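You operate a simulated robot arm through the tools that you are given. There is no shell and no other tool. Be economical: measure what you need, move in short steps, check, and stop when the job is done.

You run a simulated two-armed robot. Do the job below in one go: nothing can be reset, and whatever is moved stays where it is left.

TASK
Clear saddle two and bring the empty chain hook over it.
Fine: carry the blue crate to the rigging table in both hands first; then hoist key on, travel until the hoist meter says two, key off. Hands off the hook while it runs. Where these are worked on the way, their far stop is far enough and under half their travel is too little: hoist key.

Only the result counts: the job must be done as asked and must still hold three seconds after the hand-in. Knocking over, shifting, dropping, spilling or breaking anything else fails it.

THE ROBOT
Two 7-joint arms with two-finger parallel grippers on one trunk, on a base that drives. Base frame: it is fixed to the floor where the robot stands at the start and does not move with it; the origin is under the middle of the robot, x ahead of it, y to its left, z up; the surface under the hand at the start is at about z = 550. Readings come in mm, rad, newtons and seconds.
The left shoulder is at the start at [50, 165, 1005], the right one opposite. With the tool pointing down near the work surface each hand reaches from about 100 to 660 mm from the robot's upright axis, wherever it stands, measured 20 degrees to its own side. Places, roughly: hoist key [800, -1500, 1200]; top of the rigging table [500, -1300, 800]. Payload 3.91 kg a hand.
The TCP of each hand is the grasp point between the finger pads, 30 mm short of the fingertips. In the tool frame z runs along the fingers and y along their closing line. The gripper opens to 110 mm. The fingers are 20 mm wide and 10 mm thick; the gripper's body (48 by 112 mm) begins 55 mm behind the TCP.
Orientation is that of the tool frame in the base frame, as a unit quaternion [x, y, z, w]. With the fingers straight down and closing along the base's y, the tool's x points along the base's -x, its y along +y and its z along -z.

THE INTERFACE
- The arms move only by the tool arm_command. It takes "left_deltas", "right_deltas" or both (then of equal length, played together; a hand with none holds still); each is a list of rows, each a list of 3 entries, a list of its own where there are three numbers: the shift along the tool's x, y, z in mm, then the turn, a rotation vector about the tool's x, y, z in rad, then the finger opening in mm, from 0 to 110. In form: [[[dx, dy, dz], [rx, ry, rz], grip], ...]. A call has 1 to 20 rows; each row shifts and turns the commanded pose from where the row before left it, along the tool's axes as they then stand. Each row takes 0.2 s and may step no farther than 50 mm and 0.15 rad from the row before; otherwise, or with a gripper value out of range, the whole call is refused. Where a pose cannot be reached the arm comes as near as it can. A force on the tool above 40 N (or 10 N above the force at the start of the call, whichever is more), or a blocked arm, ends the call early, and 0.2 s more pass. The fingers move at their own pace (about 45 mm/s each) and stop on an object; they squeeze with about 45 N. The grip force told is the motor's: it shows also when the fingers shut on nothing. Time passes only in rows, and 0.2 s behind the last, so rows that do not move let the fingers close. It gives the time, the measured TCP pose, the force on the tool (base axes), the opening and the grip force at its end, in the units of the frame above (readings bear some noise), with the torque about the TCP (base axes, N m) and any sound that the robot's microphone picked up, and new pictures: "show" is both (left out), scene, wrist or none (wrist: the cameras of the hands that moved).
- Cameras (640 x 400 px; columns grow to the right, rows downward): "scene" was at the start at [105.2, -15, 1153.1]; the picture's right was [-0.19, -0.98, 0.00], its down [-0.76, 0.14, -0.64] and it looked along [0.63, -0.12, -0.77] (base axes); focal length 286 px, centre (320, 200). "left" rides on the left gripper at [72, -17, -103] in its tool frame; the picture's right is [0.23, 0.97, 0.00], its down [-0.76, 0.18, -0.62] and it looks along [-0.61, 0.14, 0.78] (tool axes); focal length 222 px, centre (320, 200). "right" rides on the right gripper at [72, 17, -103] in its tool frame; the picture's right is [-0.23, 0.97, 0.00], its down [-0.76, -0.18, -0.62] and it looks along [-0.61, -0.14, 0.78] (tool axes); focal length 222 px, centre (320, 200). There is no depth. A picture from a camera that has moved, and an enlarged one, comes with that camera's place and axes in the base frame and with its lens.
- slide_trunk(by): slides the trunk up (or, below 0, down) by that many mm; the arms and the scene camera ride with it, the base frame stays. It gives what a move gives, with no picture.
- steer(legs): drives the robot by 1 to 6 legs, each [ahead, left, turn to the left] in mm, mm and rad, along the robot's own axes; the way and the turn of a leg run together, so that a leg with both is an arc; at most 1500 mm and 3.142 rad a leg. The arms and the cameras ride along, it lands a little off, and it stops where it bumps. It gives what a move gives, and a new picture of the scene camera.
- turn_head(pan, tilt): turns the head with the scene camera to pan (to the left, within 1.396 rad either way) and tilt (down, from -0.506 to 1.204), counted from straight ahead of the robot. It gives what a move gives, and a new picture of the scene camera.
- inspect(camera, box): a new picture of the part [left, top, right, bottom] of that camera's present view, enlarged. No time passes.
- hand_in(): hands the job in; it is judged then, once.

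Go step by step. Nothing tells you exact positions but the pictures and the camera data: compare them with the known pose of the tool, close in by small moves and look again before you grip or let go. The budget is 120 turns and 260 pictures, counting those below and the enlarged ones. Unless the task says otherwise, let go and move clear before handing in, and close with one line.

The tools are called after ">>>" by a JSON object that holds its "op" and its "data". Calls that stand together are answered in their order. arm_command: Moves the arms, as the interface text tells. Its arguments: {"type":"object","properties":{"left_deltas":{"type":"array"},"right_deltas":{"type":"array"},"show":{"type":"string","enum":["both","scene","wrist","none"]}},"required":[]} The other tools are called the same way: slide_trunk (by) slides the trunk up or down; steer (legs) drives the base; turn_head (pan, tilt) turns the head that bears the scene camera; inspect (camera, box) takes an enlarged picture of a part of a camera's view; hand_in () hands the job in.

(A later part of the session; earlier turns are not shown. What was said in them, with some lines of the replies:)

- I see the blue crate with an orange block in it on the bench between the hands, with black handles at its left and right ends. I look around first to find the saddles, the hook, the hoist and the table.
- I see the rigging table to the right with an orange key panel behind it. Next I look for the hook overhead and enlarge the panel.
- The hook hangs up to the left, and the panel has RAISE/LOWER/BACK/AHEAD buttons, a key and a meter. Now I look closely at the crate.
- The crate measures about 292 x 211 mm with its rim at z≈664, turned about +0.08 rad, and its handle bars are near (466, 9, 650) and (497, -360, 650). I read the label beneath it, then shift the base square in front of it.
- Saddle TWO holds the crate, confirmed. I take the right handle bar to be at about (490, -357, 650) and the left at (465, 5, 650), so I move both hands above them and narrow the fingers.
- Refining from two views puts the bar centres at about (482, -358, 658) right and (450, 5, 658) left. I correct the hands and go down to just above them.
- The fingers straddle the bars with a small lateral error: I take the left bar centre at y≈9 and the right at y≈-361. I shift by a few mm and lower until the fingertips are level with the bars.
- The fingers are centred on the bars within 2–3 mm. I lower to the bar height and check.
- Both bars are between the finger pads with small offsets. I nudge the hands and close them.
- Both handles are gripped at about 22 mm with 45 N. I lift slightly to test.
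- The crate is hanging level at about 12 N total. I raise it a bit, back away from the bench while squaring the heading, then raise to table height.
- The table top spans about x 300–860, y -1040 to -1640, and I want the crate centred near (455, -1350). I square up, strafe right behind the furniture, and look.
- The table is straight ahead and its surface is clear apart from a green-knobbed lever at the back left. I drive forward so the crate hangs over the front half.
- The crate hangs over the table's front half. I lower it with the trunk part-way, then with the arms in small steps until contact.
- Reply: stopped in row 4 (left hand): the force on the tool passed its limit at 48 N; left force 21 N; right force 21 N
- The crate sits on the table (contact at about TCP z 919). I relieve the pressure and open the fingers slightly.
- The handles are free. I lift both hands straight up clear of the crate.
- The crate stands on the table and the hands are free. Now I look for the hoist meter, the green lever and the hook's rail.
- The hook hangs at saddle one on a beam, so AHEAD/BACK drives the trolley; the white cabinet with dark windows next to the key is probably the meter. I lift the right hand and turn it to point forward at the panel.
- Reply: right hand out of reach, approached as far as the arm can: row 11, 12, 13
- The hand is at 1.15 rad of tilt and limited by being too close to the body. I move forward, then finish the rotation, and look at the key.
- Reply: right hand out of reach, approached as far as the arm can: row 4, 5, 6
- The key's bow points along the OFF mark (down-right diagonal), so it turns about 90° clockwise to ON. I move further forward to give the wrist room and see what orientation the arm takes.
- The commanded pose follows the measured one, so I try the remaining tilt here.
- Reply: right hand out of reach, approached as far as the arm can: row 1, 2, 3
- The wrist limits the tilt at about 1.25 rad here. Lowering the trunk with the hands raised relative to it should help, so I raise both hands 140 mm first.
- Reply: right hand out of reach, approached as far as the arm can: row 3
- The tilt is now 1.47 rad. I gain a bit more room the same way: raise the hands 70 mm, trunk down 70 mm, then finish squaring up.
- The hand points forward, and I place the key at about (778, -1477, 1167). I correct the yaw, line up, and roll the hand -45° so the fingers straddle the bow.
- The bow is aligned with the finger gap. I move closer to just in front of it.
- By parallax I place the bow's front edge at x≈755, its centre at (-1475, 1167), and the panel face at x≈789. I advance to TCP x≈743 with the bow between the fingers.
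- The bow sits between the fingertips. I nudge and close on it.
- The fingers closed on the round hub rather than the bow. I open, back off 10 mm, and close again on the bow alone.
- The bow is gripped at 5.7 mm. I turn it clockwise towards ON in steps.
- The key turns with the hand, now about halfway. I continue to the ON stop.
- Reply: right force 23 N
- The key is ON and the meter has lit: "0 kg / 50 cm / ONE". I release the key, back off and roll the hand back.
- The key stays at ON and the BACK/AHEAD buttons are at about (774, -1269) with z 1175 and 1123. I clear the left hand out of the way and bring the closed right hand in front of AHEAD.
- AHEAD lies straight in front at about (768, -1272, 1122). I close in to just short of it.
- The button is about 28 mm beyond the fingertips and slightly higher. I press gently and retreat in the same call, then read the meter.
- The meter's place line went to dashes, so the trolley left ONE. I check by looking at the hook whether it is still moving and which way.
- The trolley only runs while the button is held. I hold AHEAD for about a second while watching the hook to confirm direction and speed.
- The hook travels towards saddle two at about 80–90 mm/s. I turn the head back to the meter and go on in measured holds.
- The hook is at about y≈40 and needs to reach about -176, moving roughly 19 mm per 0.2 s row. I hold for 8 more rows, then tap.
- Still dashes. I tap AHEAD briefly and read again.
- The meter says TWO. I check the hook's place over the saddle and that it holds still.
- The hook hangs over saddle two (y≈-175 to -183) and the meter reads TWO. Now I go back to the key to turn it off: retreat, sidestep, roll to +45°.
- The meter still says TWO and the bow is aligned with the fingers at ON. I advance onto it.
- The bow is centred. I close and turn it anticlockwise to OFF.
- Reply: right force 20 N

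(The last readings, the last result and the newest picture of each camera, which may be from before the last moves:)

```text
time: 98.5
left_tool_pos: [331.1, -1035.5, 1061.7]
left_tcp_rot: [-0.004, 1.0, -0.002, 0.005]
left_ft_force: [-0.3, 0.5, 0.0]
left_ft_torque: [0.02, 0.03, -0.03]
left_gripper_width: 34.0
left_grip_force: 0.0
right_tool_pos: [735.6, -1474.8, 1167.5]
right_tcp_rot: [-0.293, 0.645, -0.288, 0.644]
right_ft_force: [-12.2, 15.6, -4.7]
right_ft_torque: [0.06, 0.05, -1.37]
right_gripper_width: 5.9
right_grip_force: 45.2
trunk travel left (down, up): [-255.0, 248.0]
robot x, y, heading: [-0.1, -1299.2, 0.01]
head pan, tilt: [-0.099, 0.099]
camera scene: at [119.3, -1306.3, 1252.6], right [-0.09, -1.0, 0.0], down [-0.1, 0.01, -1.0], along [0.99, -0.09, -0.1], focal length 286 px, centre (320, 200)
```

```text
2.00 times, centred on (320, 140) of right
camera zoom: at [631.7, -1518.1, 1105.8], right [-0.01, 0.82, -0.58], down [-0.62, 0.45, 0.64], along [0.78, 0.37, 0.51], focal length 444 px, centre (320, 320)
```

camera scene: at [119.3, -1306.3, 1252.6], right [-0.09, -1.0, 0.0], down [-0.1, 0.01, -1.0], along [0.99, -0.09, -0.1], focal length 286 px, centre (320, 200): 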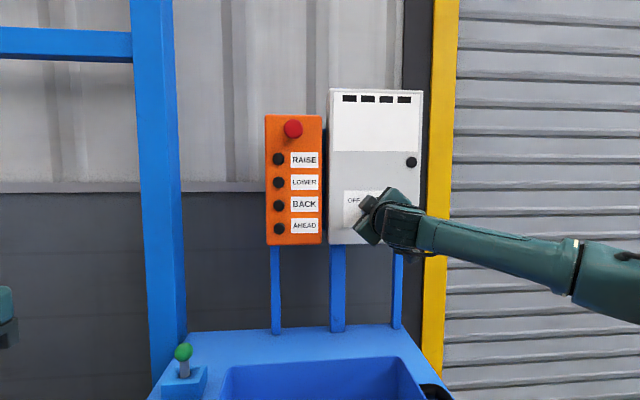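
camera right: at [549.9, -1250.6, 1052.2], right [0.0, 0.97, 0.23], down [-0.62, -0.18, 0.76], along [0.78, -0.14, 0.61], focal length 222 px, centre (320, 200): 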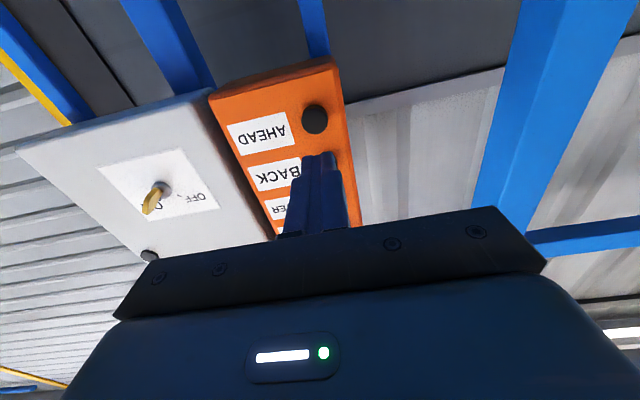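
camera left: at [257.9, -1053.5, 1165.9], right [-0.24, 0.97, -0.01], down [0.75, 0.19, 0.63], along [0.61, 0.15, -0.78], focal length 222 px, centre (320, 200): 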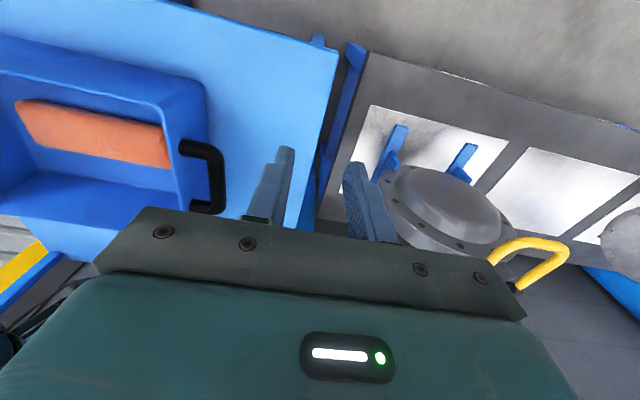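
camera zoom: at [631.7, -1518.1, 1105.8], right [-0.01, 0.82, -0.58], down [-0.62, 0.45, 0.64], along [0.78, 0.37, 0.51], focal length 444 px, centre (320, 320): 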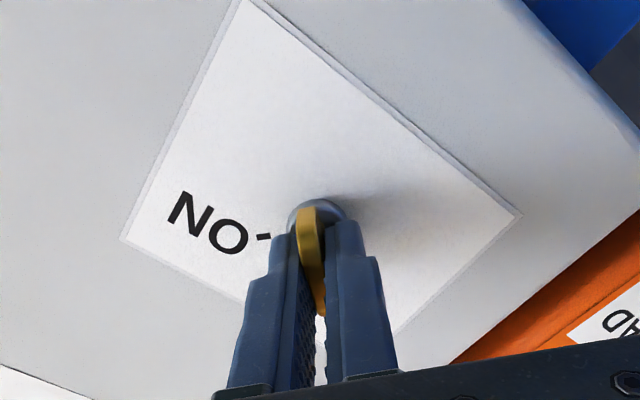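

The meter has gone dark, so the key is off. I release it, back away, and check the crate, key and hook.

>>> {"op": "arm_command", "data": {"right_deltas": [[[0, 0, 0], [0, 0, 0], 40], [[0, 0, 0], [0, 0, 0], 40], [[0, 0, -40], [0, 0, 0], 40], [[0, 0, -40], [0, 0, 0], 40], [[0, 0, -30], [0, 0, 0], 40]], "show": "scene"}}

>>> {"op": "inspect", "data": {"camera": "right", "box": [220, 40, 420, 240]}}

>>> {"op": "turn_head", "data": {"pan": 0.3, "tilt": 0.7}}

>>> {"op": "turn_head", "data": {"pan": 0.9, "tilt": -0.1}}

```text
time: 99.7
left_tool_pos: [330.4, -1038.2, 1064.1]
left_tcp_rot: [-0.003, 1.0, 0.0, 0.005]
left_ft_force: [0.2, 0.8, -0.2]
left_ft_torque: [0.0, 0.01, -0.01]
left_gripper_width: 34.1
left_grip_force: 0.1
right_tool_pos: [622.7, -1479.5, 1166.4]
right_tcp_rot: [-0.291, 0.646, -0.287, 0.645]
right_ft_force: [-0.4, -0.1, 0.0]
right_ft_torque: [-0.03, 0.05, 0.01]
right_gripper_width: 40.2
right_grip_force: 0.1
trunk travel left (down, up): [-255.0, 248.0]
robot x, y, heading: [-3.2, -1297.6, 0.006]
head pan, tilt: [-0.099, 0.099]
camera scene: at [120.3, -1308.5, 1252.6], right [-0.09, -1.0, 0.0], down [-0.1, 0.01, -1.0], along [0.99, -0.09, -0.1], focal length 286 px, centre (320, 200)
```

scene: 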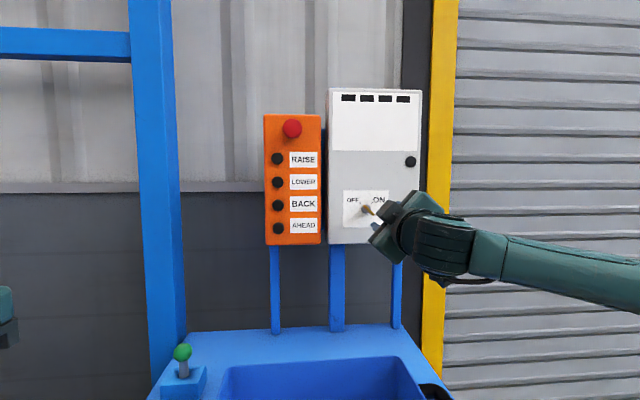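

```text
2.00 times, centred on (320, 140) of right
camera zoom: at [520.1, -1522.9, 1105.7], right [0.0, 0.82, -0.57], down [-0.62, 0.45, 0.64], along [0.78, 0.36, 0.51], focal length 444 px, centre (320, 320)
```

zoom: 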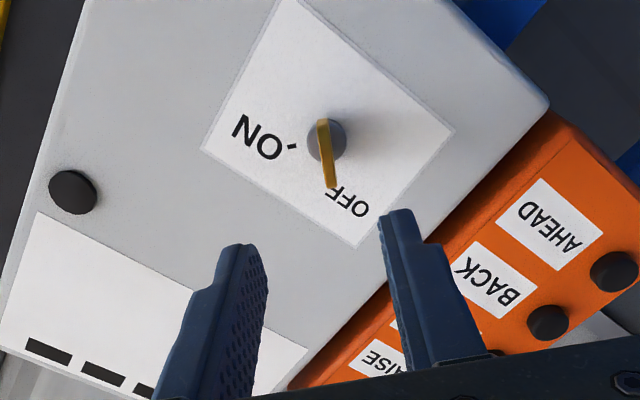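

```text
time: 100.7
left_tool_pos: [329.9, -1036.7, 1063.6]
left_tcp_rot: [-0.005, 1.0, -0.001, 0.006]
left_ft_force: [-0.5, 0.0, -0.5]
left_ft_torque: [0.03, 0.0, 0.0]
left_gripper_width: 34.1
left_grip_force: 0.0
right_tool_pos: [626.1, -1480.1, 1166.1]
right_tcp_rot: [-0.29, 0.646, -0.287, 0.644]
right_ft_force: [-0.1, -0.4, -1.0]
right_ft_torque: [-0.03, -0.02, -0.03]
right_gripper_width: 39.9
right_grip_force: 0.0
trunk travel left (down, up): [-255.0, 248.0]
robot x, y, heading: [-5.2, -1300.4, 0.009]
head pan, tilt: [0.3, 0.7]
camera scene: at [109.8, -1274.3, 1197.8], right [0.3, -0.95, 0.0], down [-0.61, -0.19, -0.77], along [0.73, 0.23, -0.64], focal length 286 px, centre (320, 200)
```

scene: 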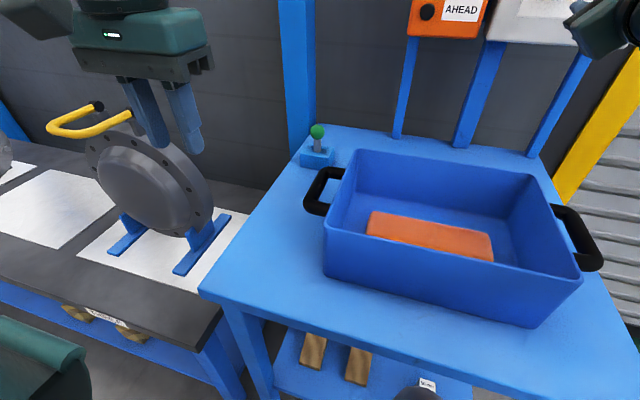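

```text
time: 101.8
left_tool_pos: [331.0, -1036.4, 1063.5]
left_tcp_rot: [-0.004, 1.0, -0.001, 0.005]
left_ft_force: [0.4, -1.1, -0.7]
left_ft_torque: [-0.01, -0.01, 0.03]
left_gripper_width: 33.9
left_grip_force: 0.1
right_tool_pos: [625.0, -1481.0, 1166.2]
right_tcp_rot: [-0.29, 0.646, -0.287, 0.644]
right_ft_force: [0.1, -0.6, 0.2]
right_ft_torque: [0.01, 0.0, 0.04]
right_gripper_width: 40.1
right_grip_force: 0.0
trunk travel left (down, up): [-255.0, 248.0]
robot x, y, heading: [-0.1, -1298.3, 0.01]
head pan, tilt: [0.901, -0.099]
camera scene: at [82.4, -1231.4, 1270.3], right [0.79, -0.62, 0.0], down [0.06, 0.08, -1.0], along [0.61, 0.78, 0.1], focal length 286 px, centre (320, 200)
```

scene: 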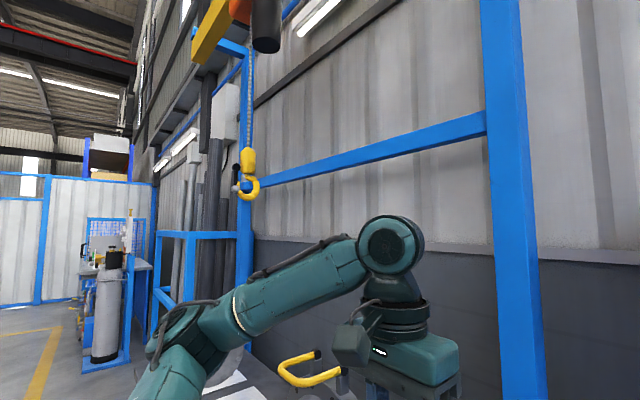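

The crate stands safely on the rigging table with its block inside. The key is at OFF with the meter dark, the hook hangs still over saddle two, and both hands are clear, so I hand in.

>>> {"op": "hand_in", "data": {}}

```text
The job is handed in.
```

The blue crate is on the rigging table and saddle two is clear. The empty hook hangs over saddle two: the meter read TWO before I turned the hoist key off.
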